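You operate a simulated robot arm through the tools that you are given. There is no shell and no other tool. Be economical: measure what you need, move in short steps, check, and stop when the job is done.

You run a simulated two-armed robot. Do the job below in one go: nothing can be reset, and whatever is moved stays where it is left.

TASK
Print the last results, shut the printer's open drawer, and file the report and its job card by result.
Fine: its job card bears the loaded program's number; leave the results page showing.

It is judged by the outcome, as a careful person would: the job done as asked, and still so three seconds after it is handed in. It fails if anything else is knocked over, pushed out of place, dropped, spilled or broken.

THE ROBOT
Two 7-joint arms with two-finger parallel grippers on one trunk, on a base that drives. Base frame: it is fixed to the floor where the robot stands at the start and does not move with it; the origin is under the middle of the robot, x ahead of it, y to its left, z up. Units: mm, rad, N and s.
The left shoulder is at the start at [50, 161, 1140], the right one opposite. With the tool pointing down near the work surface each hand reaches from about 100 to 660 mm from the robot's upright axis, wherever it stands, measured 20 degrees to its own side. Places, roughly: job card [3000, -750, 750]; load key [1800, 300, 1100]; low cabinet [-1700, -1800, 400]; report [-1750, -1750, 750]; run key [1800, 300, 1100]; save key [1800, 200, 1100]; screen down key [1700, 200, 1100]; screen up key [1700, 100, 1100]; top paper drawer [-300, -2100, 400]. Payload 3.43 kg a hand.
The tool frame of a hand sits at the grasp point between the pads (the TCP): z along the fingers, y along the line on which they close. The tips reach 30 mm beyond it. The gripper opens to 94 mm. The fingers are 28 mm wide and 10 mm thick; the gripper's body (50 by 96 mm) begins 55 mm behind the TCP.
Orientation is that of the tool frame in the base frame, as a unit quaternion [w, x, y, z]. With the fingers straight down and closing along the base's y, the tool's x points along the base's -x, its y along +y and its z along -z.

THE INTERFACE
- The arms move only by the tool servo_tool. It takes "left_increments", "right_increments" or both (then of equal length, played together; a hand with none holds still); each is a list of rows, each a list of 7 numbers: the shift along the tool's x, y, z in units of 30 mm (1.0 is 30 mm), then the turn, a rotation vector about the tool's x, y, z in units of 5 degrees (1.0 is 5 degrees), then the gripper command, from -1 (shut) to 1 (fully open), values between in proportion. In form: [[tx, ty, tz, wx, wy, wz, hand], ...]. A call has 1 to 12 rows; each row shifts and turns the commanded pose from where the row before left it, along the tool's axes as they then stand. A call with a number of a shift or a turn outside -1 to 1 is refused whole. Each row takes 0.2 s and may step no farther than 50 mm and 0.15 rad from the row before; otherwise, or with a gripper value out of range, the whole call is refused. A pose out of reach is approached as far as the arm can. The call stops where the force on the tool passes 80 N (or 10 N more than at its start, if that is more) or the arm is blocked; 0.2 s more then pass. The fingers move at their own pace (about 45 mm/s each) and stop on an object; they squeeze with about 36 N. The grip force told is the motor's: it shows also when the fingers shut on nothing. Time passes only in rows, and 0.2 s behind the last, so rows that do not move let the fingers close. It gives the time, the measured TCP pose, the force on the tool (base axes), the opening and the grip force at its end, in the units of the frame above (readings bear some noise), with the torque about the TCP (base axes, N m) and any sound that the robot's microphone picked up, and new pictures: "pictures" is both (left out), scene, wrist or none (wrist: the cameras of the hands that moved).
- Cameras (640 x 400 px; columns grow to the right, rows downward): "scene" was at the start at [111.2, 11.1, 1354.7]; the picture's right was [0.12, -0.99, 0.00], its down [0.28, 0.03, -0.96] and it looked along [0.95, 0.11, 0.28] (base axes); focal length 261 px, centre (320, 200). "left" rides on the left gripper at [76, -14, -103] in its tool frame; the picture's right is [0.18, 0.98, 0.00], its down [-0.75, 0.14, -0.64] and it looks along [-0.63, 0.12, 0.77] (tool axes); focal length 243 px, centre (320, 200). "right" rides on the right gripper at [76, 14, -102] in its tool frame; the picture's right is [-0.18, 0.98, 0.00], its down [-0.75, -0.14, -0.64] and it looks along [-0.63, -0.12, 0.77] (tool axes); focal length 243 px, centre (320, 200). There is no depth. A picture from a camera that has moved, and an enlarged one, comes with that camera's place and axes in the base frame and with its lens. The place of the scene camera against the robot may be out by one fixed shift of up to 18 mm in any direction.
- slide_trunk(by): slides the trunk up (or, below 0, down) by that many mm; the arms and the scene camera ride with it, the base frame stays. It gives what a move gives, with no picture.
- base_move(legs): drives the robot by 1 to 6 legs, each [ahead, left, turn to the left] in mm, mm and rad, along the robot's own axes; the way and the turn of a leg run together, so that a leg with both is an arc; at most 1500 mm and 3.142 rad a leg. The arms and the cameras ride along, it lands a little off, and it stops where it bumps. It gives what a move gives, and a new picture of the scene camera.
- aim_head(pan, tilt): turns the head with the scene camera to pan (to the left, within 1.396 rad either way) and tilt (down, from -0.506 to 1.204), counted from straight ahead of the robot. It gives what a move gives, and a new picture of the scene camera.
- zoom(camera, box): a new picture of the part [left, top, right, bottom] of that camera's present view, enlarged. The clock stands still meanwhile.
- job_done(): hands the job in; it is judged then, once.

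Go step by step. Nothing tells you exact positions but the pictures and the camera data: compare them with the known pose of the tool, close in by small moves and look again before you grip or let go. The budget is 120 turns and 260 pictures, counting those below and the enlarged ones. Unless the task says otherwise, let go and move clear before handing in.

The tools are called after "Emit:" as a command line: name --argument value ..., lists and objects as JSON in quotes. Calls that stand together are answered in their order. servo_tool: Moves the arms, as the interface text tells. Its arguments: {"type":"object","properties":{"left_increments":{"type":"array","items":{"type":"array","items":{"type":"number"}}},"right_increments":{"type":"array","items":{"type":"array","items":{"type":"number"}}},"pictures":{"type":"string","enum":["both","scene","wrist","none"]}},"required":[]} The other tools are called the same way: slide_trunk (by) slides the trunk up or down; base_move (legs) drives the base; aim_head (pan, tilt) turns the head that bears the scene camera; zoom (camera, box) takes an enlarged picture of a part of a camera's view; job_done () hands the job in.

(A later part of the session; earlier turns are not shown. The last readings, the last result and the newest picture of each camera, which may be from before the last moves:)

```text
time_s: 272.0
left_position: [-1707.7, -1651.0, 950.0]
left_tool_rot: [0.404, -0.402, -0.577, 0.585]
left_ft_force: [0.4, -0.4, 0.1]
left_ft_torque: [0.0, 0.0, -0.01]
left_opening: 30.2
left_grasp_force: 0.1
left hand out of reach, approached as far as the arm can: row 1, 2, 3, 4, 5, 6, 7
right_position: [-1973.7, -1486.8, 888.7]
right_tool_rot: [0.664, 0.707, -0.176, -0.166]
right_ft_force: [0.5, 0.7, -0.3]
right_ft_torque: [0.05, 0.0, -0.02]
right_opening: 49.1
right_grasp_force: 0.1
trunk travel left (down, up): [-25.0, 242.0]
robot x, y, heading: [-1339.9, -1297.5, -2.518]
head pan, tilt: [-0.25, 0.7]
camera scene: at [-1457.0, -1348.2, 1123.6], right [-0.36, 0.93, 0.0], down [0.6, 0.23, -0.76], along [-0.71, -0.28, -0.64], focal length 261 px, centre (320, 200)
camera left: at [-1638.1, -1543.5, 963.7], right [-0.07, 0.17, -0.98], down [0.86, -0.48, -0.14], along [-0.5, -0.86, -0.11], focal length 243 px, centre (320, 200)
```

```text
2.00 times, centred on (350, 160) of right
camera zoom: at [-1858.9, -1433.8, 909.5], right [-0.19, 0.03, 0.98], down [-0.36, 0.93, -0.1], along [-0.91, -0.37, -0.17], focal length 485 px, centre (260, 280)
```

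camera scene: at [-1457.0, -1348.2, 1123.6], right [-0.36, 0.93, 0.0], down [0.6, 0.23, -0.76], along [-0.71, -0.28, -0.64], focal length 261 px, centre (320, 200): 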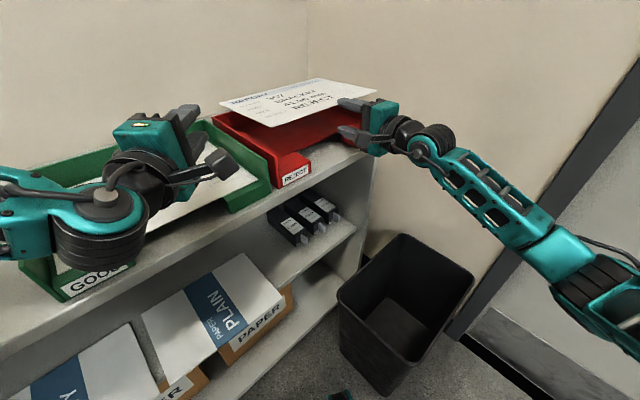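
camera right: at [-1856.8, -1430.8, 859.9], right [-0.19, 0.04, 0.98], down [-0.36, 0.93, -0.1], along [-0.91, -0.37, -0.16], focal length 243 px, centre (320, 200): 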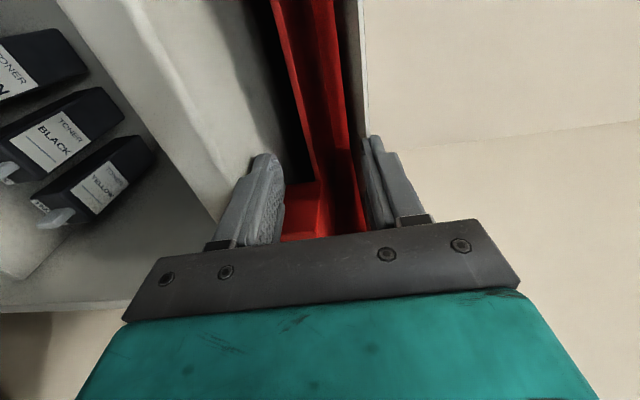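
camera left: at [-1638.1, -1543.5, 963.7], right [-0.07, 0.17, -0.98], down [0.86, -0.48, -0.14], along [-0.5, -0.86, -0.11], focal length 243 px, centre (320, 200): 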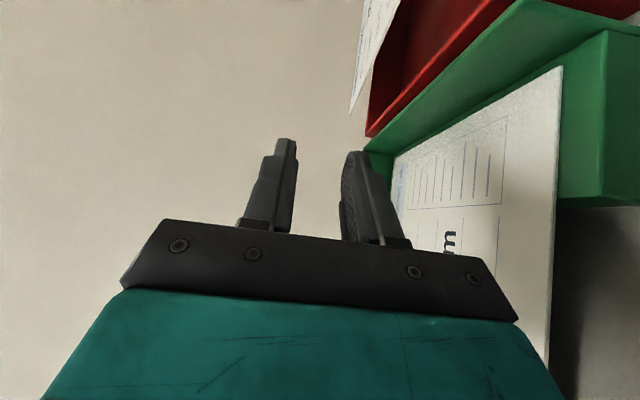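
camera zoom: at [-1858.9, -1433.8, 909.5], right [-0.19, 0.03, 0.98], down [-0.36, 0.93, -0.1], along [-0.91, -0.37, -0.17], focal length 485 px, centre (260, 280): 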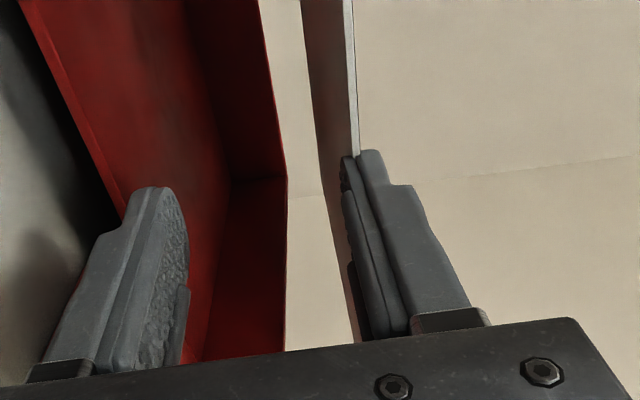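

The report's edge is wedged into the upper finger's tip. I'll bring the report over to the left hand's comfortable area (both hands move), then have the left hand hold it.

Emit:
servo_tool --right_increments '[[0, 0.8, 0, 0, 0, 0, 0.05], [0, 0.8, 0, 0, 0, 0, 0.05], [0, 0.73, 0, 0, 0, 0, 0.05], [0.905, 0, 0.185, 0, 0, 0, 0.05], [0.905, 0, 0.185, 0, 0, 0, 0.05], [0.905, 0, 0.185, 0, 0, 0, 0.05], [0.905, 0, 0.185, 0, 0, 0, 0.05], [0.905, 0, 0.185, 0, 0, 0, 0.05], [0.905, 0, 0.185, 0, 0, 0, 0.05], [0.905, 0, 0.185, 0, 0, 0, 0.05], [0, 0, 0, 0, 0, 0, 0.05]]' --left_increments '[[-0.5, -0.6, -0.5, 0, 0, 0, 0], [-0.5, -0.6, -0.5, 0, 0, 0, 0], [-0.5, 0, -0.5, 0, 0, 0, 0], [-0.27, 0, -0.42, 0, 0, 0, 0], [0, 0, 0, 0, 0, 0, 0], [0, 0, 0, 0, 0, 0, 0], [0, 0, 0, 0, 0, 0, 0], [0, 0, 0, 0, 0, 0, 0], [0, 0, 0, 0, 0, 0, 0], [0, 0, 0, 0, 0, 0, 0], [0, 0, 0, 0, 0, 0, 0]]' --pictures "both"

```text
time_s: 274.4
left_position: [-1635.6, -1682.1, 984.1]
left_tool_rot: [0.404, -0.402, -0.578, 0.585]
left_ft_force: [0.2, -0.4, 0.1]
left_ft_torque: [0.01, 0.01, -0.02]
left_opening: 47.1
left_grasp_force: 0.0
right_position: [-1849.6, -1595.9, 957.8]
right_tool_rot: [0.667, 0.705, -0.173, -0.167]
right_ft_force: [-0.1, -0.8, 0.0]
right_ft_torque: [0.06, -0.01, 0.01]
right_opening: 49.0
right_grasp_force: 0.0
right hand out of reach, approached as far as the arm can: row 9, 10
trunk travel left (down, up): [-25.0, 242.0]
robot x, y, heading: [-1337.0, -1293.1, -2.522]
head pan, tilt: [-0.25, 0.7]
camera scene: at [-1457.0, -1348.1, 1123.6], right [-0.36, 0.93, 0.0], down [0.6, 0.23, -0.76], along [-0.71, -0.28, -0.64], focal length 261 px, centre (320, 200)
camera right: at [-1735.0, -1541.6, 977.8], right [-0.18, 0.04, 0.98], down [-0.36, 0.93, -0.1], along [-0.91, -0.38, -0.16], focal length 243 px, centre (320, 200)
camera left: at [-1566.0, -1574.3, 996.9], right [-0.07, 0.17, -0.98], down [0.86, -0.48, -0.14], along [-0.5, -0.86, -0.11], focal length 243 px, centre (320, 200)
```

scene: 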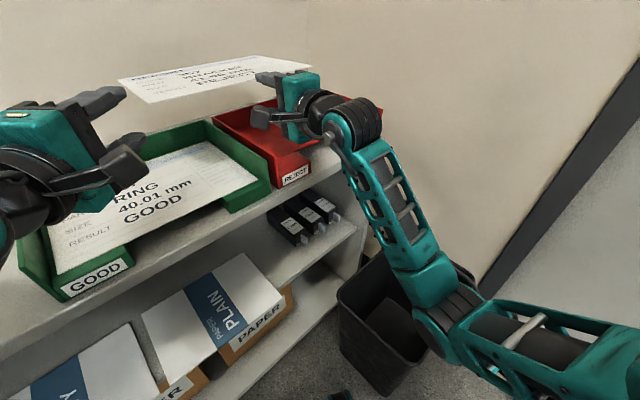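
right: 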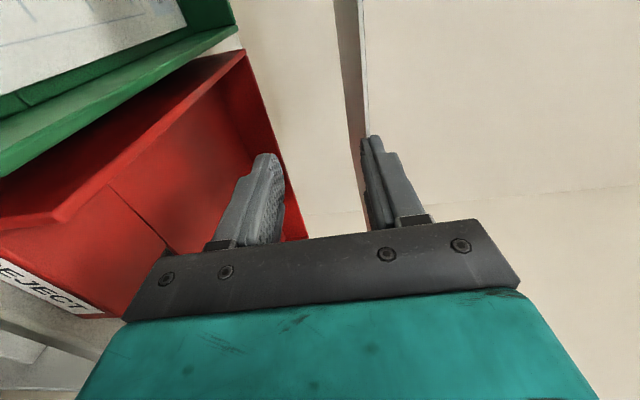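
left: 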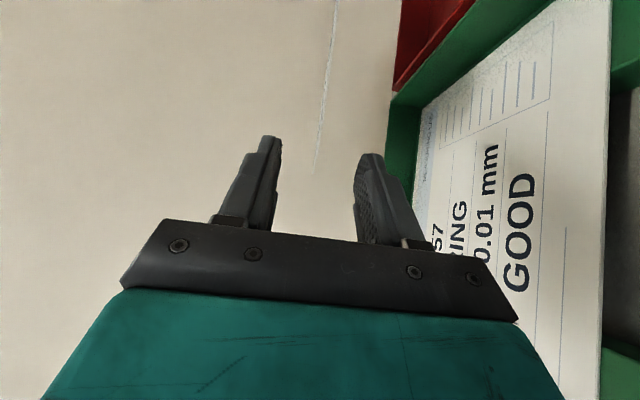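

The report's edge is centred between the left fingers. I'll advance the left hand 115 mm and grip the corner.

Emit:
servo_tool --left_increments '[[0.125, 0, 0.96, 0, 0, 0, 0], [0.125, 0, 0.96, 0, 0, 0, 0], [0.125, 0, 0.96, 0, 0, 0, 0], [0.125, 0, 0.96, 0, 0, 0, 0], [0, 0, 0, 0, 0, 0, -0.5], [0, 0, 0, 0, 0, 0, -1], [0, 0, 0, 0, 0, 0, -1], [0, 0, 0, 0, 0, 0, -1], [0, 0, 0, 0, 0, 0, -1]]' --pictures "both"

```text
time_s: 276.4
left_position: [-1747.9, -1709.4, 986.3]
left_tool_rot: [0.403, -0.401, -0.579, 0.584]
left_ft_force: [0.8, -0.7, -1.9]
left_ft_torque: [0.14, -0.28, -0.03]
left_opening: 5.5
left_grasp_force: 36.3
right_position: [-1850.2, -1595.3, 959.3]
right_tool_rot: [0.667, 0.705, -0.174, -0.167]
right_ft_force: [-1.4, 0.8, 0.9]
right_ft_torque: [-0.31, 0.05, -0.05]
right_opening: 50.2
right_grasp_force: 0.5
trunk travel left (down, up): [-25.0, 242.0]
robot x, y, heading: [-1334.9, -1296.3, -2.519]
head pan, tilt: [-0.25, 0.7]
camera scene: at [-1457.0, -1348.2, 1123.6], right [-0.36, 0.93, 0.0], down [0.6, 0.23, -0.76], along [-0.71, -0.28, -0.64], focal length 261 px, centre (320, 200)
camera left: at [-1679.8, -1601.7, 1000.1], right [-0.07, 0.17, -0.98], down [0.86, -0.48, -0.14], along [-0.5, -0.86, -0.11], focal length 243 px, centre (320, 200)
```

scene: 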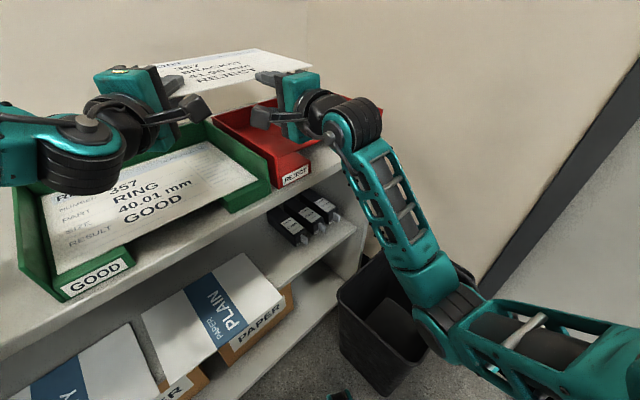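
left: 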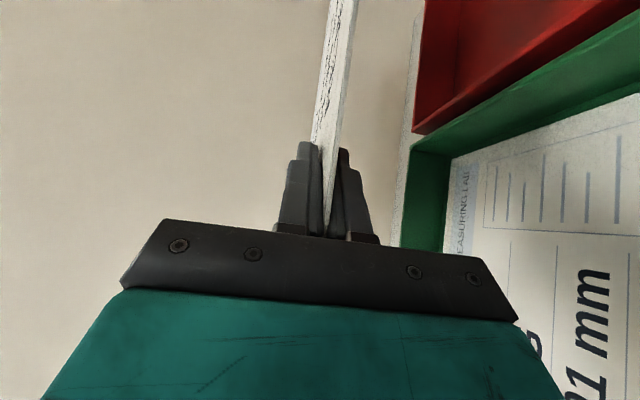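

Left holds it. Now the right hand pulls straight back 80 mm to free itself and rises 27 mm.

Emit:
servo_tool --right_increments '[[0, 0, -0.3, 0, 0, 0, 0.05], [0, 0, -0.5, 0, 0, 0, 0.05], [0, 0, -0.9, 0, 0, 0, 0.05], [0, 0, -1, 0, 0, 0, 0.05], [0, 0.9, 0, 0, 0, 0, 0.05], [0, 0, 0, 0, 0, 0, 0.05]]' --pictures "both"

```text
time_s: 277.8
left_position: [-1750.1, -1706.4, 990.1]
left_tool_rot: [0.407, -0.4, -0.575, 0.586]
left_ft_force: [-14.0, 22.2, 16.6]
left_ft_torque: [1.08, -0.36, 0.6]
left_opening: 8.1
left_grasp_force: 36.0
right_position: [-1807.3, -1529.7, 989.7]
right_tool_rot: [0.661, 0.712, -0.173, -0.162]
right_ft_force: [14.8, -22.3, -15.1]
right_ft_torque: [1.84, 1.32, 0.79]
right_opening: 41.0
right_grasp_force: 0.0
trunk travel left (down, up): [-25.0, 242.0]
robot x, y, heading: [-1340.0, -1298.3, -2.519]
head pan, tilt: [-0.25, 0.7]
camera scene: at [-1457.0, -1348.2, 1123.6], right [-0.36, 0.93, 0.0], down [0.6, 0.23, -0.76], along [-0.71, -0.28, -0.64], focal length 261 px, centre (320, 200)
camera right: at [-1691.8, -1473.9, 1009.7], right [-0.19, 0.02, 0.98], down [-0.37, 0.92, -0.09], along [-0.91, -0.38, -0.17], focal length 243 px, centre (320, 200)
```

scene: 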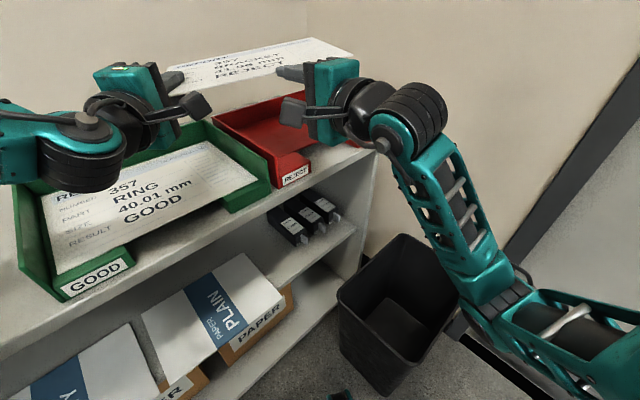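
right: 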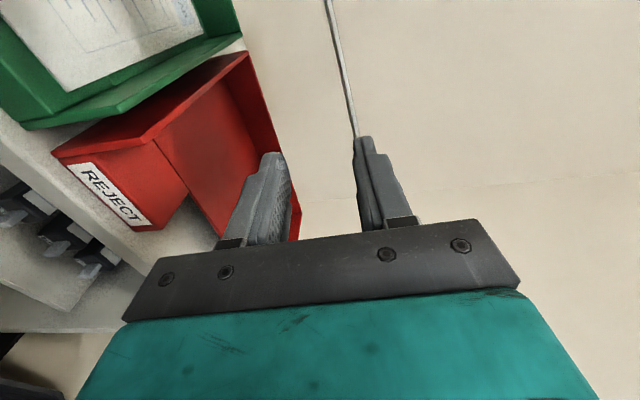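

It is still caught. I'll pull the right hand back and to the right so it slides along the report's edge while the left holds.

Emit:
servo_tool --right_increments '[[-0.7, 0, -0.5, 0, 0, 0, 0.3], [-0.7, 0, -0.5, 0, 0, 0, 0.3], [-0.7, 0, -0.5, 0, 0, 0, 0.3], [-0.7, 0, -0.5, 0, 0, 0, 0.3], [-0.7, 0, -0.5, 0, 0, 0, 0.3], [-0.7, 0, -0.5, 0, 0, 0, 0.3]]' --pictures "scene"

```text
time_s: 279.2
left_position: [-1749.8, -1709.6, 986.5]
left_tool_rot: [0.404, -0.401, -0.578, 0.585]
left_ft_force: [-0.6, 0.8, 0.2]
left_ft_torque: [-0.02, -0.01, 0.01]
left_opening: 0.0
left_grasp_force: 33.4
right_position: [-1879.6, -1386.1, 997.2]
right_tool_rot: [0.664, 0.708, -0.176, -0.165]
right_ft_force: [0.5, -0.5, -1.0]
right_ft_torque: [0.02, -0.03, -0.04]
right_opening: 60.6
right_grasp_force: 0.1
trunk travel left (down, up): [-25.0, 242.0]
robot x, y, heading: [-1338.5, -1296.9, -2.518]
head pan, tilt: [-0.25, 0.7]
camera scene: at [-1457.0, -1348.2, 1123.6], right [-0.36, 0.93, 0.0], down [0.6, 0.23, -0.76], along [-0.71, -0.28, -0.64], focal length 261 px, centre (320, 200)
```

scene: 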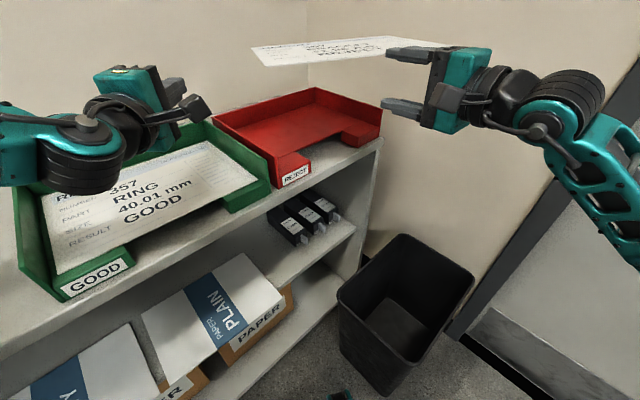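

The report is firmly wedged on the right fingertip. New idea: lay it on the tray floor and pry it free by pitching the hand nose-down against the floor. First bring it back over the REJECT tray.

Emit:
servo_tool --right_increments '[[-0.3, 0, 0.87, 0, 0, 0, -1], [-0.3, 0, 0.87, 0, 0, 0, -1], [-0.3, 0, 0.87, 0, 0, 0, -1], [-0.3, 0, 0.87, 0, 0, 0, -1], [-0.3, 0, 0.87, 0, 0, 0, -1], [0, -0.9, 0, 0, 0, 0, -1], [0, -0.9, 0, 0, 0, 0, -1], [0, 0, 0, 0, 0, 0, -1]]' --left_increments '[[0, 0, -1, 0, 0, 0, -1], [0, 0, -1, 0, 0, 0, -1], [0, 0, -1, 0, 0, 0, -1], [0, 0, -1, 0, 0, 0, -1], [-1, 0, 0, 0, 0, 0, -1], [-1, 0, 0, 0, 0, 0, -1], [-1, 0, 0, 0, 0, 0, -1], [0, 0, 0, 0, 0, 0, -1]]' --pictures "none"

Emit:
zoom --camera "scene" --box '[190, 20, 430, 190]'

```text
time_s: 281.0
left_position: [-1604.4, -1748.0, 986.3]
left_tool_rot: [0.404, -0.402, -0.577, 0.585]
left_ft_force: [0.1, 0.0, -0.2]
left_ft_torque: [0.04, 0.01, 0.0]
left_opening: 0.0
left_grasp_force: 32.8
right_position: [-1979.6, -1478.3, 935.9]
right_tool_rot: [0.663, 0.707, -0.177, -0.168]
right_ft_force: [-0.5, -0.1, -0.6]
right_ft_torque: [0.04, -0.01, 0.01]
right_opening: 0.0
right_grasp_force: 32.7
trunk travel left (down, up): [-25.0, 242.0]
robot x, y, heading: [-1336.7, -1296.3, -2.521]
head pan, tilt: [-0.25, 0.7]
```

```text
2.35 times, centred on (310, 105) of scene
camera zoom: at [-1457.0, -1348.3, 1123.6], right [-0.36, 0.93, 0.0], down [0.6, 0.23, -0.76], along [-0.71, -0.28, -0.64], focal length 614 px, centre (344, 424)
```

zoom: 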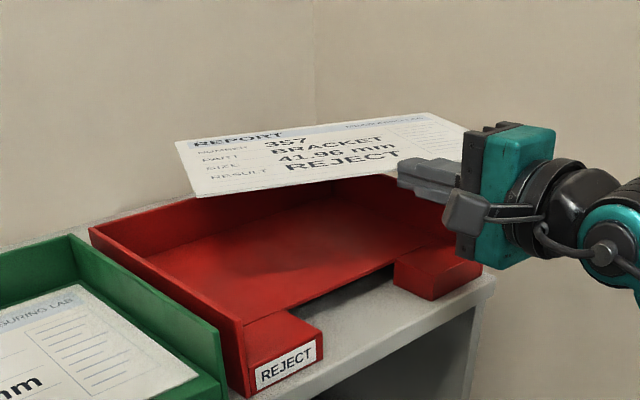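

The report is now turned 24° clockwise relative to the tray. I'll swing the base 24° left (backing off first) so it lines up again over the tray.

Emit:
base_move --legs '[[-141, -75, 0], [0, 0, 0.42], [15, -230, 0]]'

Emit:
aim_head --pan -0.4 --tilt 0.7

Emit:
zoom --camera "scene" --box '[190, 40, 430, 190]'

```text
time_s: 284.9
left_position: [-1508.4, -1583.1, 987.1]
left_tool_rot: [0.273, -0.271, -0.649, 0.656]
left_ft_force: [0.4, -0.9, 0.7]
left_ft_torque: [0.04, -0.01, -0.03]
left_opening: 0.1
left_grasp_force: 33.0
right_position: [-1959.6, -1488.5, 936.2]
right_tool_rot: [0.683, 0.729, -0.025, -0.024]
right_ft_force: [-0.1, -0.9, -0.1]
right_ft_torque: [0.03, -0.01, -0.03]
right_opening: 0.0
right_grasp_force: 32.4
trunk travel left (down, up): [-25.0, 242.0]
robot x, y, heading: [-1451.5, -1056.1, -2.102]
head pan, tilt: [-0.25, 0.7]
stopped in leg 3: the robot was blocked; the commanded pose is now the measured one
camera scene: at [-1537.2, -1153.4, 1123.6], right [-0.71, 0.7, 0.0], down [0.45, 0.46, -0.77], along [-0.54, -0.54, -0.64], focal length 261 px, centre (320, 200)
```

scene: 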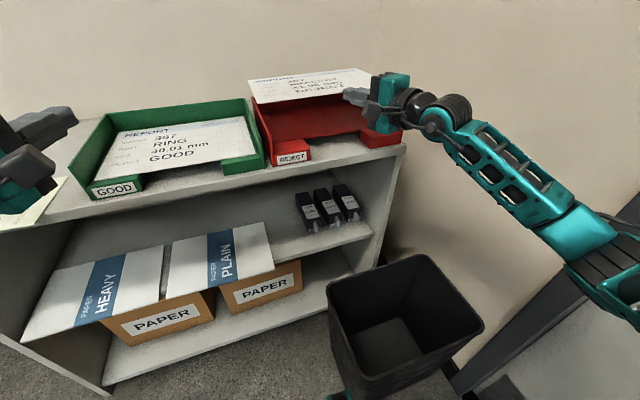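

```text
time_s: 285.6
left_position: [-1508.7, -1582.0, 985.3]
left_tool_rot: [0.272, -0.272, -0.648, 0.657]
left_ft_force: [0.1, -0.1, 0.3]
left_ft_torque: [0.01, 0.04, 0.01]
left_opening: 0.0
left_grasp_force: 33.2
right_position: [-1961.2, -1487.9, 936.7]
right_tool_rot: [0.684, 0.729, -0.025, -0.024]
right_ft_force: [1.6, 0.3, -0.1]
right_ft_torque: [0.07, 0.0, 0.01]
right_opening: 0.2
right_grasp_force: 33.1
trunk travel left (down, up): [-25.0, 242.0]
robot x, y, heading: [-1450.2, -1062.6, -2.098]
head pan, tilt: [-0.4, 0.7]
camera scene: at [-1545.9, -1143.6, 1123.6], right [-0.6, 0.8, 0.0], down [0.52, 0.39, -0.76], along [-0.61, -0.46, -0.64], focal length 261 px, centre (320, 200)
```

scene: 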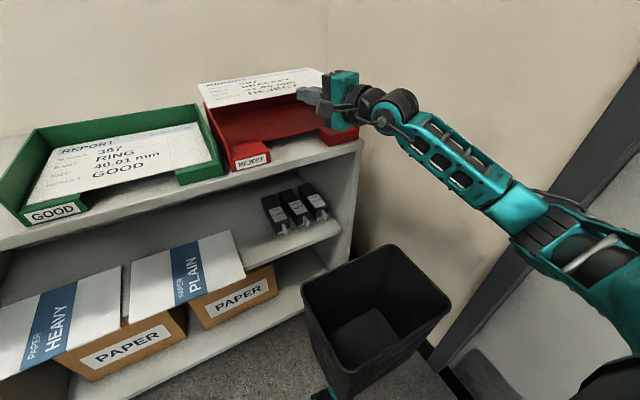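

```text
2.67 times, centred on (310, 115) of scene
camera zoom: at [-1545.9, -1143.6, 1123.6], right [-0.6, 0.8, 0.0], down [0.52, 0.39, -0.76], along [-0.61, -0.46, -0.64], focal length 696 px, centre (347, 427)
```

zoom: 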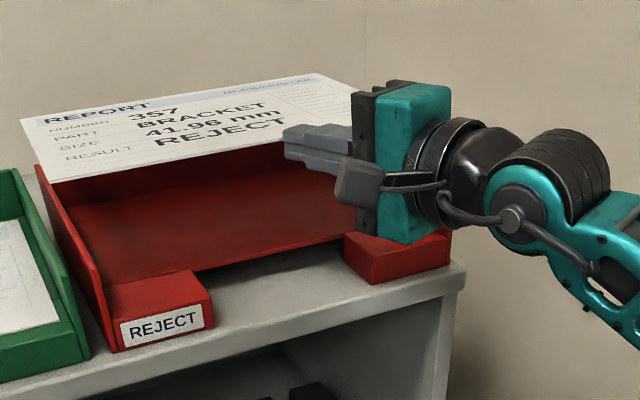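

Nearly aligned. I'll correct yaw 4.5° right, shift right 24 mm and forward 12 mm, lower toward the walls, and check.

Emit:
servo_tool --right_increments '[[-0.8, 0, 0.4, 0, -0.9, 0, -1], [0, -0.6, 0, 0, 0, 0, -1], [0, -0.6, 0, 0, 0, 0, -1], [0, -0.5, 0, 0, 0, 0, -1], [0, 0, 0, 0, 0, 0, -1]]' --pictures "none"

Emit:
zoom --camera "scene" --box '[170, 60, 370, 185]'

```text
time_s: 286.8
left_position: [-1508.9, -1581.8, 987.2]
left_tool_rot: [0.273, -0.272, -0.649, 0.656]
left_ft_force: [-1.0, 0.0, 0.4]
left_ft_torque: [0.01, 0.0, 0.0]
left_opening: 0.0
left_grasp_force: 33.2
right_position: [-1984.1, -1497.4, 883.1]
right_tool_rot: [0.682, 0.727, -0.053, -0.051]
right_ft_force: [-0.3, 0.4, 0.2]
right_ft_torque: [-0.13, -0.06, -0.07]
right_opening: 0.0
right_grasp_force: 33.0
trunk travel left (down, up): [-25.0, 242.0]
robot x, y, heading: [-1449.5, -1062.8, -2.099]
head pan, tilt: [-0.4, 0.7]
```

```text
3.20 times, centred on (270, 122) of scene
camera zoom: at [-1545.9, -1143.5, 1123.6], right [-0.6, 0.8, 0.0], down [0.52, 0.39, -0.76], along [-0.61, -0.46, -0.64], focal length 835 px, centre (480, 448)
```

zoom: 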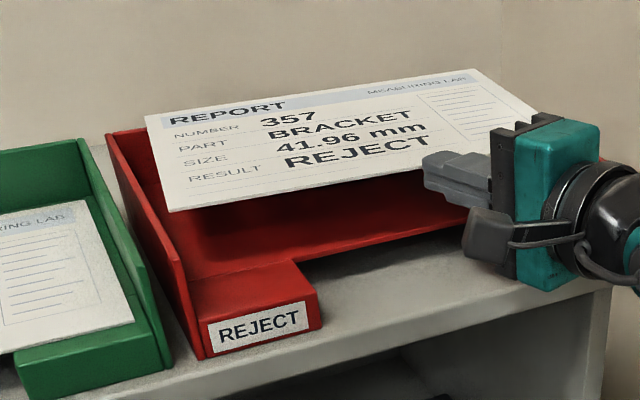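

Slightly too far back and right now. I'll back 14 mm, left 6 mm, yaw 2° left, and lower into the tray.

Emit:
servo_tool --right_increments '[[0.2, 0, -0.47, 0, 0.4, 0, -1], [0, -0.3, 0, 0, 0, 0, -1], [0, -0.3, 0, 0, 0, 0, -1], [0, -0.3, 0, 0, 0, 0, -1], [0, -0.3, 0, 0, 0, 0, -1], [0, -0.2, 0, 0, 0, 0, -1], [0, 0, 0, 0, 0, 0, -1]]' --pictures "none"

Emit:
zoom --camera "scene" --box '[170, 60, 370, 185]'

```text
time_s: 288.4
left_position: [-1508.0, -1583.4, 986.3]
left_tool_rot: [0.273, -0.272, -0.649, 0.656]
left_ft_force: [1.0, 0.8, 0.5]
left_ft_torque: [0.01, 0.01, 0.06]
left_opening: 0.0
left_grasp_force: 33.2
right_position: [-1977.8, -1481.4, 843.6]
right_tool_rot: [0.683, 0.728, -0.039, -0.039]
right_ft_force: [1.9, -0.5, -0.5]
right_ft_torque: [-0.08, 0.07, 0.32]
right_opening: 0.0
right_grasp_force: 32.4
trunk travel left (down, up): [-25.0, 242.0]
robot x, y, heading: [-1452.3, -1062.0, -2.099]
head pan, tilt: [-0.4, 0.7]
```

```text
3.20 times, centred on (270, 122) of scene
camera zoom: at [-1545.7, -1143.6, 1123.6], right [-0.6, 0.8, 0.0], down [0.52, 0.39, -0.77], along [-0.61, -0.46, -0.64], focal length 835 px, centre (480, 448)
```

zoom: 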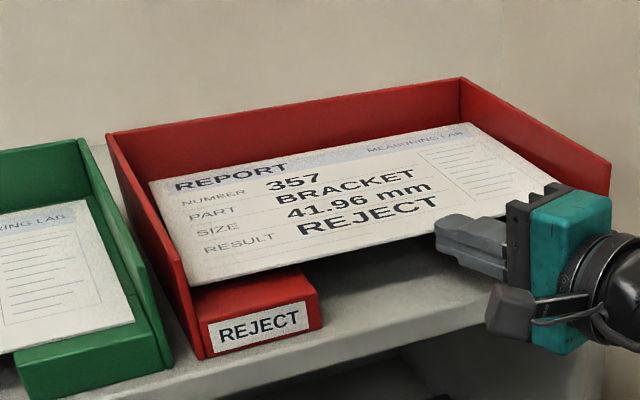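

It sits well inside. I'll lower it to the floor, then pitch the hand nose-down 30° about the fingertip to pry it free.

Emit:
servo_tool --right_increments '[[0, -0.2, 0, 0, 0, 0, -1], [0, -0.15, 0, 0, 0, 0, -1], [0, 0.09, 0, 1, 0, 0, -1], [0, 0.09, 0, 1, 0, 0, -1], [0, 0.09, 0, 1, 0, 0, -1], [0, 0.09, 0, 1, 0, 0, -1], [0, 0.09, 0, 1, 0, 0, -1], [0, 0.09, 0, 1, 0, 0, -1]]' --pictures "none"

Emit:
zoom --camera "scene" --box '[170, 60, 370, 185]'

```text
time_s: 290.2
left_position: [-1508.3, -1583.8, 986.0]
left_tool_rot: [0.272, -0.272, -0.649, 0.656]
left_ft_force: [0.1, 0.0, -0.1]
left_ft_torque: [0.0, -0.01, -0.02]
left_opening: 0.3
left_grasp_force: 33.2
right_position: [-1978.3, -1484.6, 848.1]
right_tool_rot: [0.471, 0.88, -0.049, -0.028]
right_ft_force: [-0.4, 2.4, 4.5]
right_ft_torque: [-0.64, -0.62, 0.02]
right_opening: 0.0
right_grasp_force: 33.3
trunk travel left (down, up): [-25.0, 242.0]
robot x, y, heading: [-1451.3, -1061.6, -2.098]
head pan, tilt: [-0.4, 0.7]
```

```text
3.20 times, centred on (270, 122) of scene
camera zoom: at [-1545.8, -1143.0, 1123.7], right [-0.6, 0.8, 0.0], down [0.52, 0.39, -0.77], along [-0.61, -0.46, -0.64], focal length 835 px, centre (480, 448)
```

zoom: 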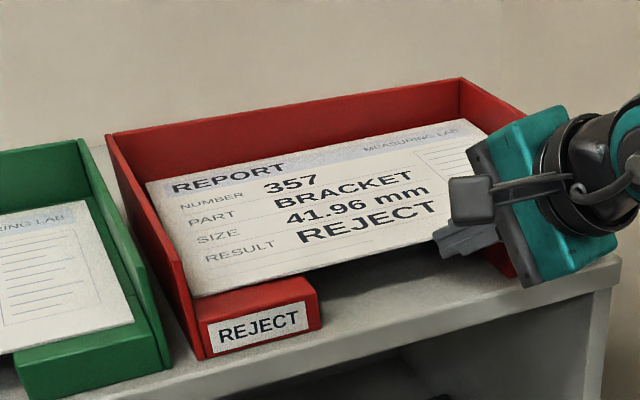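

The report stayed flat while the hand pitched. I'll draw the finger back along its own axis and see if the report stays.

Emit:
servo_tool --right_increments '[[0, 0, -0.5, 0, 0, 0, -1], [0, 0, -0.5, 0, 0, 0, -1], [0, 0, -0.6, 0, 0, 0, -1]]' --pictures "none"

Emit:
zoom --camera "scene" --box '[170, 60, 370, 185]'

```text
time_s: 291.0
left_position: [-1507.7, -1582.8, 985.8]
left_tool_rot: [0.273, -0.272, -0.649, 0.656]
left_ft_force: [-0.4, -0.5, -0.9]
left_ft_torque: [0.01, -0.01, 0.0]
left_opening: 0.0
left_grasp_force: 32.7
right_position: [-1971.9, -1443.8, 873.5]
right_tool_rot: [0.471, 0.88, -0.049, -0.027]
right_ft_force: [1.1, 0.0, 0.2]
right_ft_torque: [-0.16, -0.04, 0.08]
right_opening: 0.0
right_grasp_force: 33.3
trunk travel left (down, up): [-25.0, 242.0]
robot x, y, heading: [-1449.8, -1062.0, -2.099]
head pan, tilt: [-0.4, 0.7]
```

```text
3.20 times, centred on (270, 122) of scene
camera zoom: at [-1545.8, -1143.5, 1123.6], right [-0.6, 0.8, 0.0], down [0.52, 0.39, -0.77], along [-0.61, -0.46, -0.64], focal length 835 px, centre (480, 448)
```

zoom: 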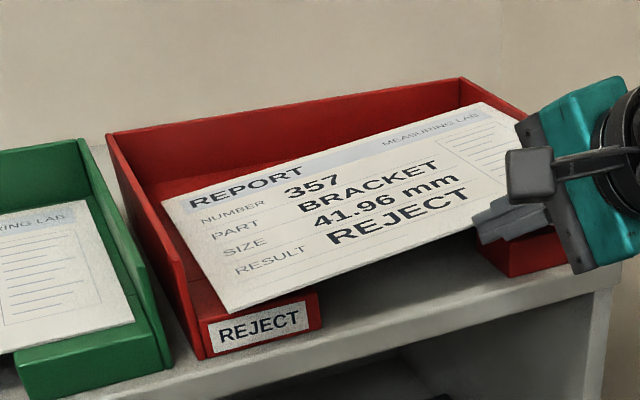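

The shut fingers are still pinching it. I'll push it back to the same place and then open the fingers with the hand pitched.

Emit:
servo_tool --right_increments '[[0, 0, 0.5, 0, 0, 0, -1], [0, 0, 0.5, 0, 0, 0, -1], [0, 0, 0.55, 0, 0, 0, -1], [0, 0, 0, 0, 0, 0, -0.6], [0, 0, 0, 0, 0, 0, -0.2], [0, 0, 0, 0, 0, 0, 0.1], [0, 0, 0, 0, 0, 0, 0.1], [0, 0, 0, 0, 0, 0, 0.1]]' --pictures "none"

Emit:
zoom --camera "scene" --box '[170, 60, 370, 185]'

```text
time_s: 292.8
left_position: [-1507.2, -1580.3, 989.2]
left_tool_rot: [0.273, -0.272, -0.647, 0.658]
left_ft_force: [-0.2, 0.6, 0.3]
left_ft_torque: [0.03, 0.0, 0.02]
left_opening: 0.0
left_grasp_force: 32.8
right_position: [-1975.4, -1479.2, 851.4]
right_tool_rot: [0.472, 0.88, -0.048, -0.028]
right_ft_force: [14.9, 45.6, 2.9]
right_ft_torque: [-0.4, -0.07, -0.31]
right_opening: 38.3
right_grasp_force: 0.1
trunk travel left (down, up): [-25.0, 242.0]
robot x, y, heading: [-1447.8, -1059.9, -2.101]
head pan, tilt: [-0.4, 0.7]
```

```text
3.20 times, centred on (270, 122) of scene
camera zoom: at [-1544.6, -1139.7, 1124.1], right [-0.6, 0.8, 0.0], down [0.51, 0.38, -0.77], along [-0.61, -0.46, -0.64], focal length 835 px, centre (480, 448)
```

zoom: 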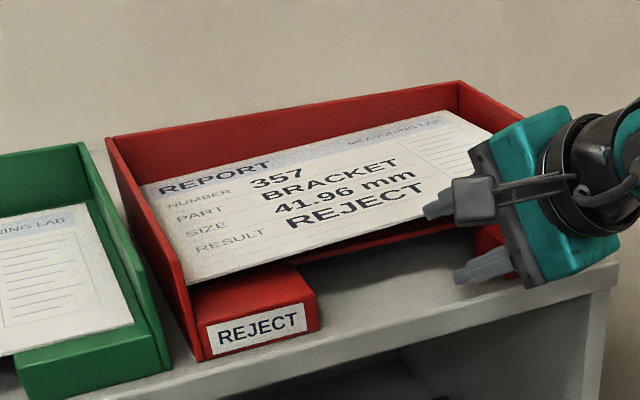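

Still hooked. I'll ease the pressure and twist the hand in yaw while the tray walls keep the report from turning.

Emit:
servo_tool --right_increments '[[0, -0.1, -0.3, 0, 0, 0, 0.1], [0, 0, 0, 0, 0.833, -0.553, 0.1], [0, 0, 0, 0, 0.833, -0.553, 0.1], [0, 0, 0, 0, 0.833, -0.553, 0.1], [0, 0, 0, 0, 0.833, -0.553, 0.1], [0, 0, -0.15, 0, 0.833, -0.553, 0.1], [0, 0, 0, 0, -0.833, 0.553, 0.1], [0, 0, 0, 0, -0.833, 0.553, 0.1], [0, 0, 0, 0, -0.833, 0.553, 0.1], [0, 0, 0, 0, -0.833, 0.553, 0.1], [0, 0, -0.1, 0, -0.833, 0.553, 0.1]]' --pictures "none"

Emit:
zoom --camera "scene" --box '[170, 60, 370, 185]'

```text
time_s: 295.2
left_position: [-1508.1, -1582.8, 986.7]
left_tool_rot: [0.273, -0.272, -0.649, 0.657]
left_ft_force: [0.3, 0.1, 0.2]
left_ft_torque: [0.01, 0.01, -0.04]
left_opening: 0.1
left_grasp_force: 32.9
right_position: [-1977.6, -1467.3, 855.0]
right_tool_rot: [0.472, 0.88, -0.049, -0.029]
right_ft_force: [-0.5, 0.0, 0.2]
right_ft_torque: [-0.01, 0.03, -0.02]
right_opening: 52.0
right_grasp_force: 0.1
trunk travel left (down, up): [-25.0, 242.0]
robot x, y, heading: [-1449.9, -1062.0, -2.098]
head pan, tilt: [-0.4, 0.7]
```

```text
3.20 times, centred on (270, 122) of scene
camera zoom: at [-1545.9, -1143.6, 1123.6], right [-0.6, 0.8, 0.0], down [0.52, 0.39, -0.76], along [-0.61, -0.46, -0.64], focal length 835 px, centre (480, 448)
```

zoom: 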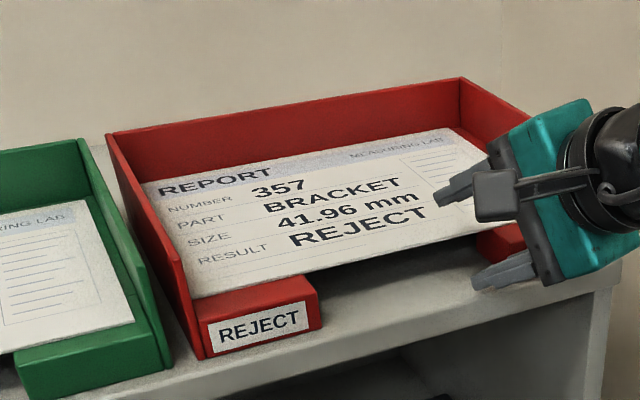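

The report is free and lies flat in the REJECT tray. I'll withdraw the hand along its axis and verify.

Emit:
servo_tool --right_increments '[[0, 0, -0.5, 0, 0, 0, 0.1], [0, 0, -1, 0, 0, 0, 0.1], [0, 0, -1, 0, 0, 0, 0.1], [0, 0, -1, 0, 0, 0, 0.1]]' --pictures "none"

Emit:
base_move --legs '[[-100, 330, 0]]'

Emit:
zoom --camera "scene" --box '[180, 60, 500, 260]'

```text
time_s: 296.2
left_position: [-1508.1, -1583.2, 985.3]
left_tool_rot: [0.273, -0.273, -0.648, 0.656]
left_ft_force: [0.4, -0.8, 0.6]
left_ft_torque: [0.01, -0.01, 0.0]
left_opening: 0.0
left_grasp_force: 33.2
right_position: [-1966.1, -1379.4, 914.0]
right_tool_rot: [0.471, 0.88, -0.048, -0.028]
right_ft_force: [-0.8, -0.5, -0.1]
right_ft_torque: [-0.03, -0.01, -0.01]
right_opening: 51.4
right_grasp_force: 0.0
trunk travel left (down, up): [-25.0, 242.0]
robot x, y, heading: [-1446.4, -1058.8, -2.101]
head pan, tilt: [-0.4, 0.7]
```

```text
time_s: 298.5
left_position: [-1170.6, -1665.5, 985.5]
left_tool_rot: [0.274, -0.273, -0.648, 0.656]
left_ft_force: [-0.1, -0.6, 0.2]
left_ft_torque: [0.01, 0.02, 0.03]
left_opening: 0.0
left_grasp_force: 33.4
right_position: [-1629.1, -1459.6, 914.4]
right_tool_rot: [0.471, 0.88, -0.05, -0.029]
right_ft_force: [0.1, 0.0, 0.5]
right_ft_torque: [0.04, 0.0, 0.02]
right_opening: 51.7
right_grasp_force: 0.0
trunk travel left (down, up): [-25.0, 242.0]
robot x, y, heading: [-1112.2, -1144.1, -2.103]
head pan, tilt: [-0.4, 0.7]
camera scene: at [-1206.2, -1226.7, 1123.6], right [-0.6, 0.8, 0.0], down [0.52, 0.38, -0.77], along [-0.61, -0.46, -0.64], focal length 261 px, centre (320, 200)
```

scene: 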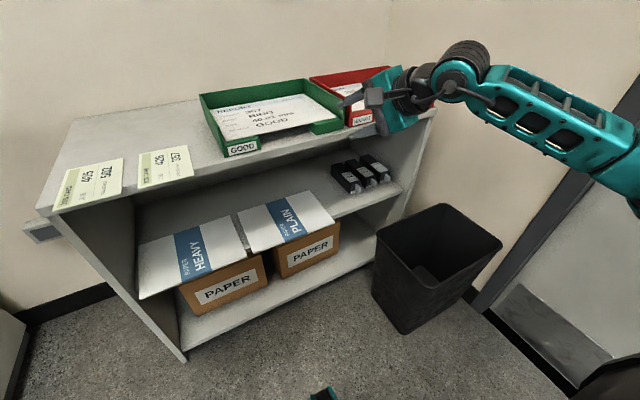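

```text
2.00 times, centred on (340, 160) of scene
camera zoom: at [-1206.2, -1226.7, 1123.6], right [-0.6, 0.8, 0.0], down [0.52, 0.38, -0.77], along [-0.61, -0.46, -0.64], focal length 522 px, centre (280, 280)
```

zoom: 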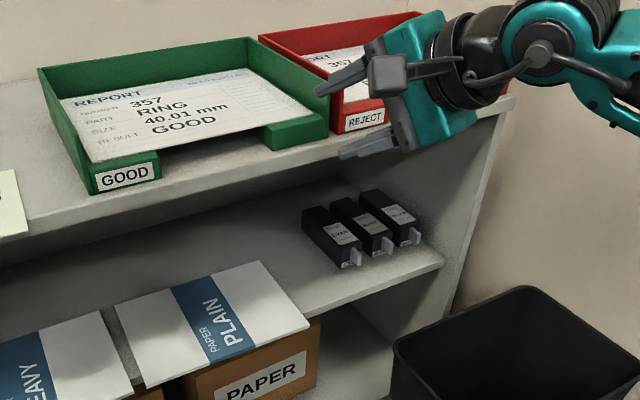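

The report stays in the REJECT tray. Now the job card 426/357: I'll level and straighten the right hand, drive left, and bring it in front of the card.

Emit:
servo_tool --right_increments '[[0, 0, -0.3, -1, 0, 0, 0.05], [0, 0, -0.3, -1, 0, 0, 0.05], [0, 0, 0, -1, 0, 0, 0.05], [0, 0, 0, -1, 0, 0, 0.05], [0, 0, 0, -1, 0, 0, 0.05], [0, 0, 0, -1, 0, 0, 0.05], [0, 0, 0, 0, -1, 0, 0.05], [0, 0, 0, 0, -1, 0, 0.05], [0, 0, 0, 0, -1, 0, 0.05], [0, 0, 0, 0, -1, 0, 0.05], [1, 0, 0, 0, 0, 0, 0.05], [1, 0, 0, 0, 0, 0, 0.05]]' --pictures "none"

Emit:
base_move --legs '[[35, 275, 0]]'

Emit:
servo_tool --right_increments '[[1, 0, 0, 0, 0, 0, 0.05], [0, -1, 0, 0, 0, 0, 0.05], [0, -1, 0, 0, 0, 0, 0.05], [0, -1, 0, 0, 0, 0, 0.05], [0, -0.7, 0, 0, 0, 0, 0.05], [0, 0, 0, 0, 0, 0, 0.05]]' --pictures "wrist"

Emit:
zoom --camera "scene" --box '[200, 80, 440, 230]'

```text
time_s: 301.3
left_position: [-1169.7, -1665.9, 986.1]
left_tool_rot: [0.273, -0.273, -0.648, 0.656]
left_ft_force: [-0.3, -0.5, -0.8]
left_ft_torque: [0.02, 0.03, -0.04]
left_opening: 0.0
left_grasp_force: 32.8
right_position: [-1623.5, -1438.1, 931.3]
right_tool_rot: [0.636, 0.716, -0.11, -0.266]
right_ft_force: [0.1, -0.4, -0.3]
right_ft_torque: [-0.01, 0.0, -0.02]
right_opening: 49.4
right_grasp_force: 0.0
right hand out of reach, approached as far as the arm can: row 12
trunk travel left (down, up): [-25.0, 242.0]
robot x, y, heading: [-1110.1, -1141.3, -2.104]
head pan, tilt: [-0.4, 0.7]
stopped in row 12 (right hand): the arm was blocked; the commanded pose is now the measured one
```

```text
time_s: 303.2
left_position: [-959.2, -1831.4, 984.8]
left_tool_rot: [0.275, -0.274, -0.648, 0.656]
left_ft_force: [0.5, 1.4, 0.1]
left_ft_torque: [-0.01, -0.02, -0.01]
left_opening: 0.0
left_grasp_force: 33.3
right_position: [-1413.6, -1602.7, 929.1]
right_tool_rot: [0.637, 0.715, -0.11, -0.265]
right_ft_force: [0.1, -0.4, -0.2]
right_ft_torque: [-0.02, 0.01, 0.03]
right_opening: 49.4
right_grasp_force: 0.0
trunk travel left (down, up): [-25.0, 242.0]
robot x, y, heading: [-897.1, -1311.0, -2.104]
head pan, tilt: [-0.4, 0.7]
camera scene: at [-994.6, -1392.8, 1123.6], right [-0.6, 0.8, 0.0], down [0.52, 0.38, -0.76], along [-0.61, -0.46, -0.64], focal length 261 px, centre (320, 200)
```

scene: 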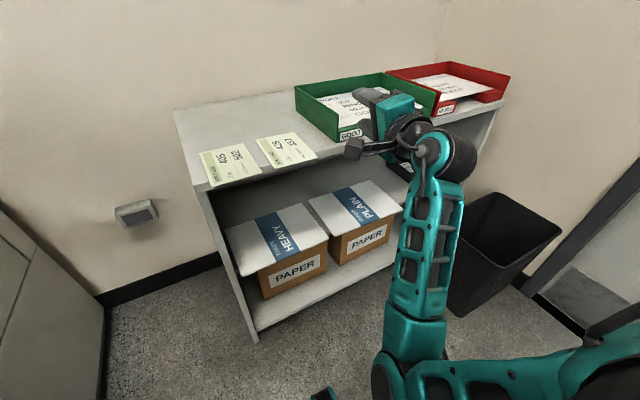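

```text
time_s: 303.7
left_position: [-960.2, -1832.1, 987.0]
left_tool_rot: [0.274, -0.274, -0.649, 0.655]
left_ft_force: [0.0, 0.8, 0.9]
left_ft_torque: [0.04, -0.03, -0.03]
left_opening: 0.1
left_grasp_force: 32.7
right_position: [-1431.9, -1587.6, 953.8]
right_tool_rot: [0.625, 0.696, -0.077, -0.346]
right_ft_force: [-0.3, -0.4, 0.7]
right_ft_torque: [0.01, 0.01, 0.0]
right_opening: 49.3
right_grasp_force: 0.1
right hand out of reach, approached as far as the arm can: row 1
trunk travel left (down, up): [-25.0, 242.0]
robot x, y, heading: [-898.0, -1309.2, -2.104]
head pan, tilt: [-0.4, 0.7]
stopped in row 2 (right hand): the arm was blocked; the commanded pose is now the measured one
camera right: at [-1312.0, -1548.1, 935.5], right [0.18, -0.1, 0.98], down [-0.24, 0.96, 0.15], along [-0.95, -0.26, 0.15], focal length 243 px, centre (320, 200)
```

right: 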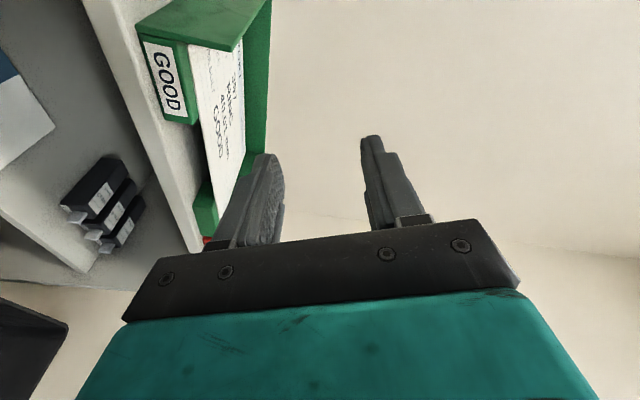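

```text
2.67 times, centred on (320, 155) of scene
camera zoom: at [-994.8, -1392.6, 1123.6], right [-0.59, 0.8, 0.0], down [0.52, 0.38, -0.76], along [-0.61, -0.46, -0.64], focal length 696 px, centre (320, 320)
```

zoom: 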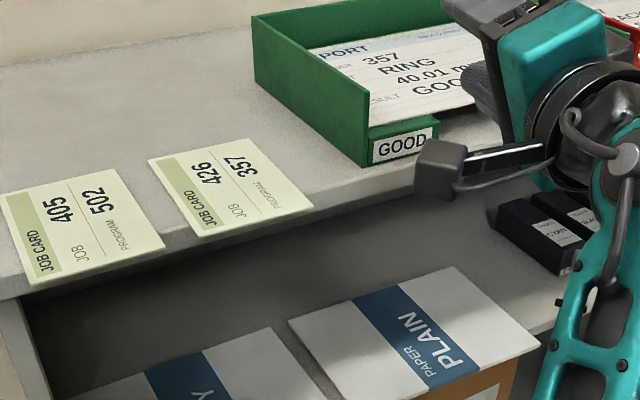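

The right arm is at its limits here, so the left hand will take the card. I'll tuck the right hand back, lower the left hand to card height, and drive right so it faces the card.

Emit:
servo_tool --left_increments '[[0, 1, 0, 0, 0, 0, 0], [0, 1, 0, 0, 0, 0, 0], [0, 1, 0, 0, 0, 0, 0], [0, 1, 0, 0, 0, 0, 0], [0, 1, 0, 0, 0, 0, 0], [0, 1, 0, 0, 0, 0, 0], [0, 0.33, 0, 0, 0, 0, 0]]' --right_increments '[[0, 0.8, -0.8, 0, 0, 0, 0], [0, 0.8, -0.8, 0, 0, 0, 0], [0, 0.8, -0.8, 0, 0, 0, 0], [0, 0.8, -0.8, 0, 0, 0, 0], [0, 0.8, -0.8, 0, 0, 0, 0], [0, 0, 0, 0, 0, 0, 0], [0, 0, 0, 0, 0, 0, 0]]' --pictures "none"

Emit:
base_move --legs '[[0, -371, 0], [45, 0, 0]]'

Emit:
servo_tool --left_increments '[[0, 0, 0, 0, 0, 0, 0]]' --pictures "wrist"

```text
time_s: 305.3
left_position: [-952.3, -1838.0, 813.2]
left_tool_rot: [0.275, -0.274, -0.648, 0.656]
left_ft_force: [-0.2, 0.4, -0.1]
left_ft_torque: [-0.03, -0.01, 0.01]
left_opening: 46.9
left_grasp_force: 0.0
left hand out of reach, approached as far as the arm can: row 6, 7
right_position: [-1397.1, -1538.3, 989.7]
right_tool_rot: [0.626, 0.697, -0.075, -0.342]
right_ft_force: [0.2, 0.2, -0.1]
right_ft_torque: [-0.01, 0.0, -0.01]
right_opening: 47.2
right_grasp_force: 0.0
right hand out of reach, approached as far as the arm can: row 1, 2, 3, 4, 5
trunk travel left (down, up): [-25.0, 242.0]
robot x, y, heading: [-896.7, -1307.3, -2.102]
head pan, tilt: [-0.4, 0.7]
```

```text
time_s: 308.1
left_position: [-1295.7, -1686.7, 813.5]
left_tool_rot: [0.275, -0.275, -0.648, 0.655]
left_ft_force: [0.4, -0.1, -1.0]
left_ft_torque: [0.02, 0.01, 0.01]
left_opening: 46.9
left_grasp_force: 0.1
right_position: [-1739.9, -1387.7, 988.0]
right_tool_rot: [0.626, 0.697, -0.076, -0.342]
right_ft_force: [0.4, 0.5, -0.6]
right_ft_torque: [-0.01, -0.01, 0.01]
right_opening: 47.0
right_grasp_force: 0.1
trunk travel left (down, up): [-25.0, 242.0]
robot x, y, heading: [-1238.2, -1157.3, -2.105]
head pan, tilt: [-0.4, 0.7]
camera scene: at [-1336.5, -1241.9, 1123.6], right [-0.59, 0.81, 0.0], down [0.52, 0.38, -0.76], along [-0.62, -0.45, -0.64], focal length 261 px, centre (320, 200)
```

scene: 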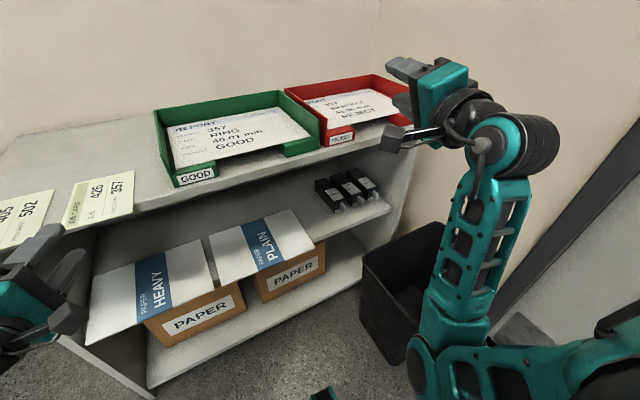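

```text
time_s: 308.5
left_position: [-1296.3, -1686.0, 813.5]
left_tool_rot: [0.274, -0.274, -0.648, 0.655]
left_ft_force: [0.0, 0.4, 0.4]
left_ft_torque: [0.01, 0.01, -0.04]
left_opening: 47.0
left_grasp_force: 0.0
right_position: [-1738.8, -1385.6, 990.0]
right_tool_rot: [0.626, 0.696, -0.076, -0.342]
right_ft_force: [0.0, -0.5, -0.8]
right_ft_torque: [0.01, 0.01, -0.03]
right_opening: 47.2
right_grasp_force: 0.1
trunk travel left (down, up): [-25.0, 242.0]
robot x, y, heading: [-1239.0, -1158.7, -2.106]
head pan, tilt: [-0.4, 0.7]
camera left: at [-1275.5, -1560.1, 827.0], right [-0.13, 0.12, -0.98], down [0.99, -0.09, -0.14], along [-0.11, -0.99, -0.11], focal length 243 px, centre (320, 200)
```

left: 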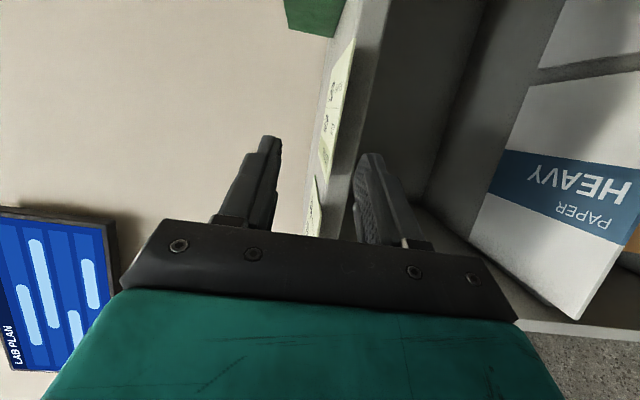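

The card is straight ahead of the left fingers. I'll lower 17 mm with the trunk, advance 90 mm and grip.

Emit:
slide_trunk --by -17

Emit:
servo_tool --left_increments '[[0, 0, 0.75, 0, 0, 0, 0], [0, 0, 0.75, 0, 0, 0, 0], [0, 0, 0.75, 0, 0, 0, 0], [0, 0, 0.75, 0, 0, 0, 0], [0, 0, 0, 0, 0, 0, -0.4], [0, 0, 0, 0, 0, 0, -0.8], [0, 0, 0, 0, 0, 0, -1], [0, 0, 0, 0, 0, 0, -1], [0, 0, 0, 0, 0, 0, -1]]' --pictures "wrist"

Emit:
zoom --camera "scene" --box '[0, 150, 160, 300]'

```text
time_s: 309.2
left_position: [-1295.5, -1686.0, 796.4]
left_tool_rot: [0.275, -0.275, -0.648, 0.655]
left_ft_force: [0.0, -0.4, 0.0]
left_ft_torque: [0.02, 0.02, -0.04]
left_opening: 46.9
left_grasp_force: 0.1
right_position: [-1739.0, -1386.3, 972.8]
right_tool_rot: [0.626, 0.697, -0.075, -0.343]
right_ft_force: [0.4, -1.4, -0.2]
right_ft_torque: [0.03, -0.01, 0.0]
right_opening: 47.0
right_grasp_force: 0.2
trunk travel left (down, up): [-8.0, 259.0]
robot x, y, heading: [-1238.6, -1163.3, -2.106]
head pan, tilt: [-0.4, 0.7]
```

```text
time_s: 310.2
left_position: [-1338.1, -1735.8, 807.4]
left_tool_rot: [-0.275, 0.276, 0.659, -0.643]
left_ft_force: [20.1, 24.0, 14.1]
left_ft_torque: [0.25, -0.04, 0.32]
left_opening: 39.5
left_grasp_force: 0.0
left hand out of reach, approached as far as the arm can: row 1, 2, 3, 4
right_position: [-1735.6, -1385.6, 973.8]
right_tool_rot: [0.628, 0.696, -0.074, -0.342]
right_ft_force: [0.0, 0.1, -0.3]
right_ft_torque: [0.01, -0.02, 0.02]
right_opening: 47.1
right_grasp_force: 0.0
trunk travel left (down, up): [-8.0, 259.0]
robot x, y, heading: [-1236.2, -1157.1, -2.102]
head pan, tilt: [-0.4, 0.7]
stopped in row 4 (left hand): the force on the tool passed its limit (the readings are from after the stop); the commanded pose is now the measured one
camera left: at [-1317.3, -1609.2, 824.7], right [-0.12, 0.15, -0.98], down [0.99, -0.09, -0.13], along [-0.11, -0.98, -0.14], focal length 243 px, centre (320, 200)
```

left: 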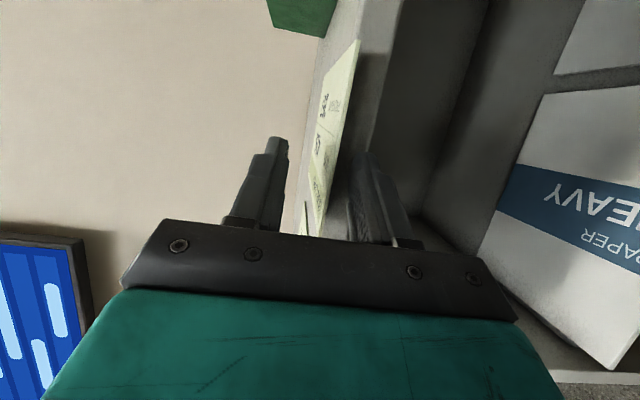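

```text
2.67 times, centred on (80, 225) of scene
camera zoom: at [-1333.4, -1238.1, 1107.4], right [-0.6, 0.8, 0.0], down [0.52, 0.38, -0.77], along [-0.61, -0.46, -0.64], focal length 696 px, centre (960, 133)
```

zoom: 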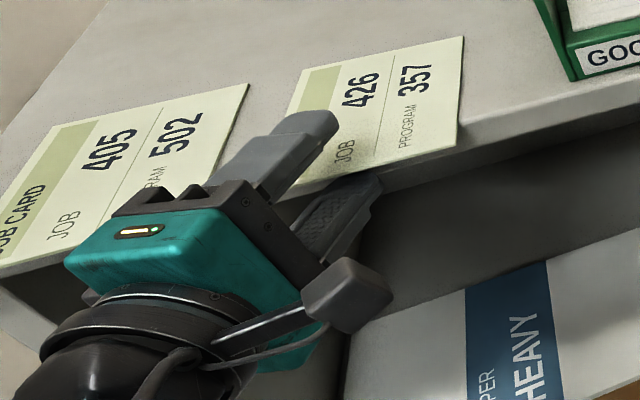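

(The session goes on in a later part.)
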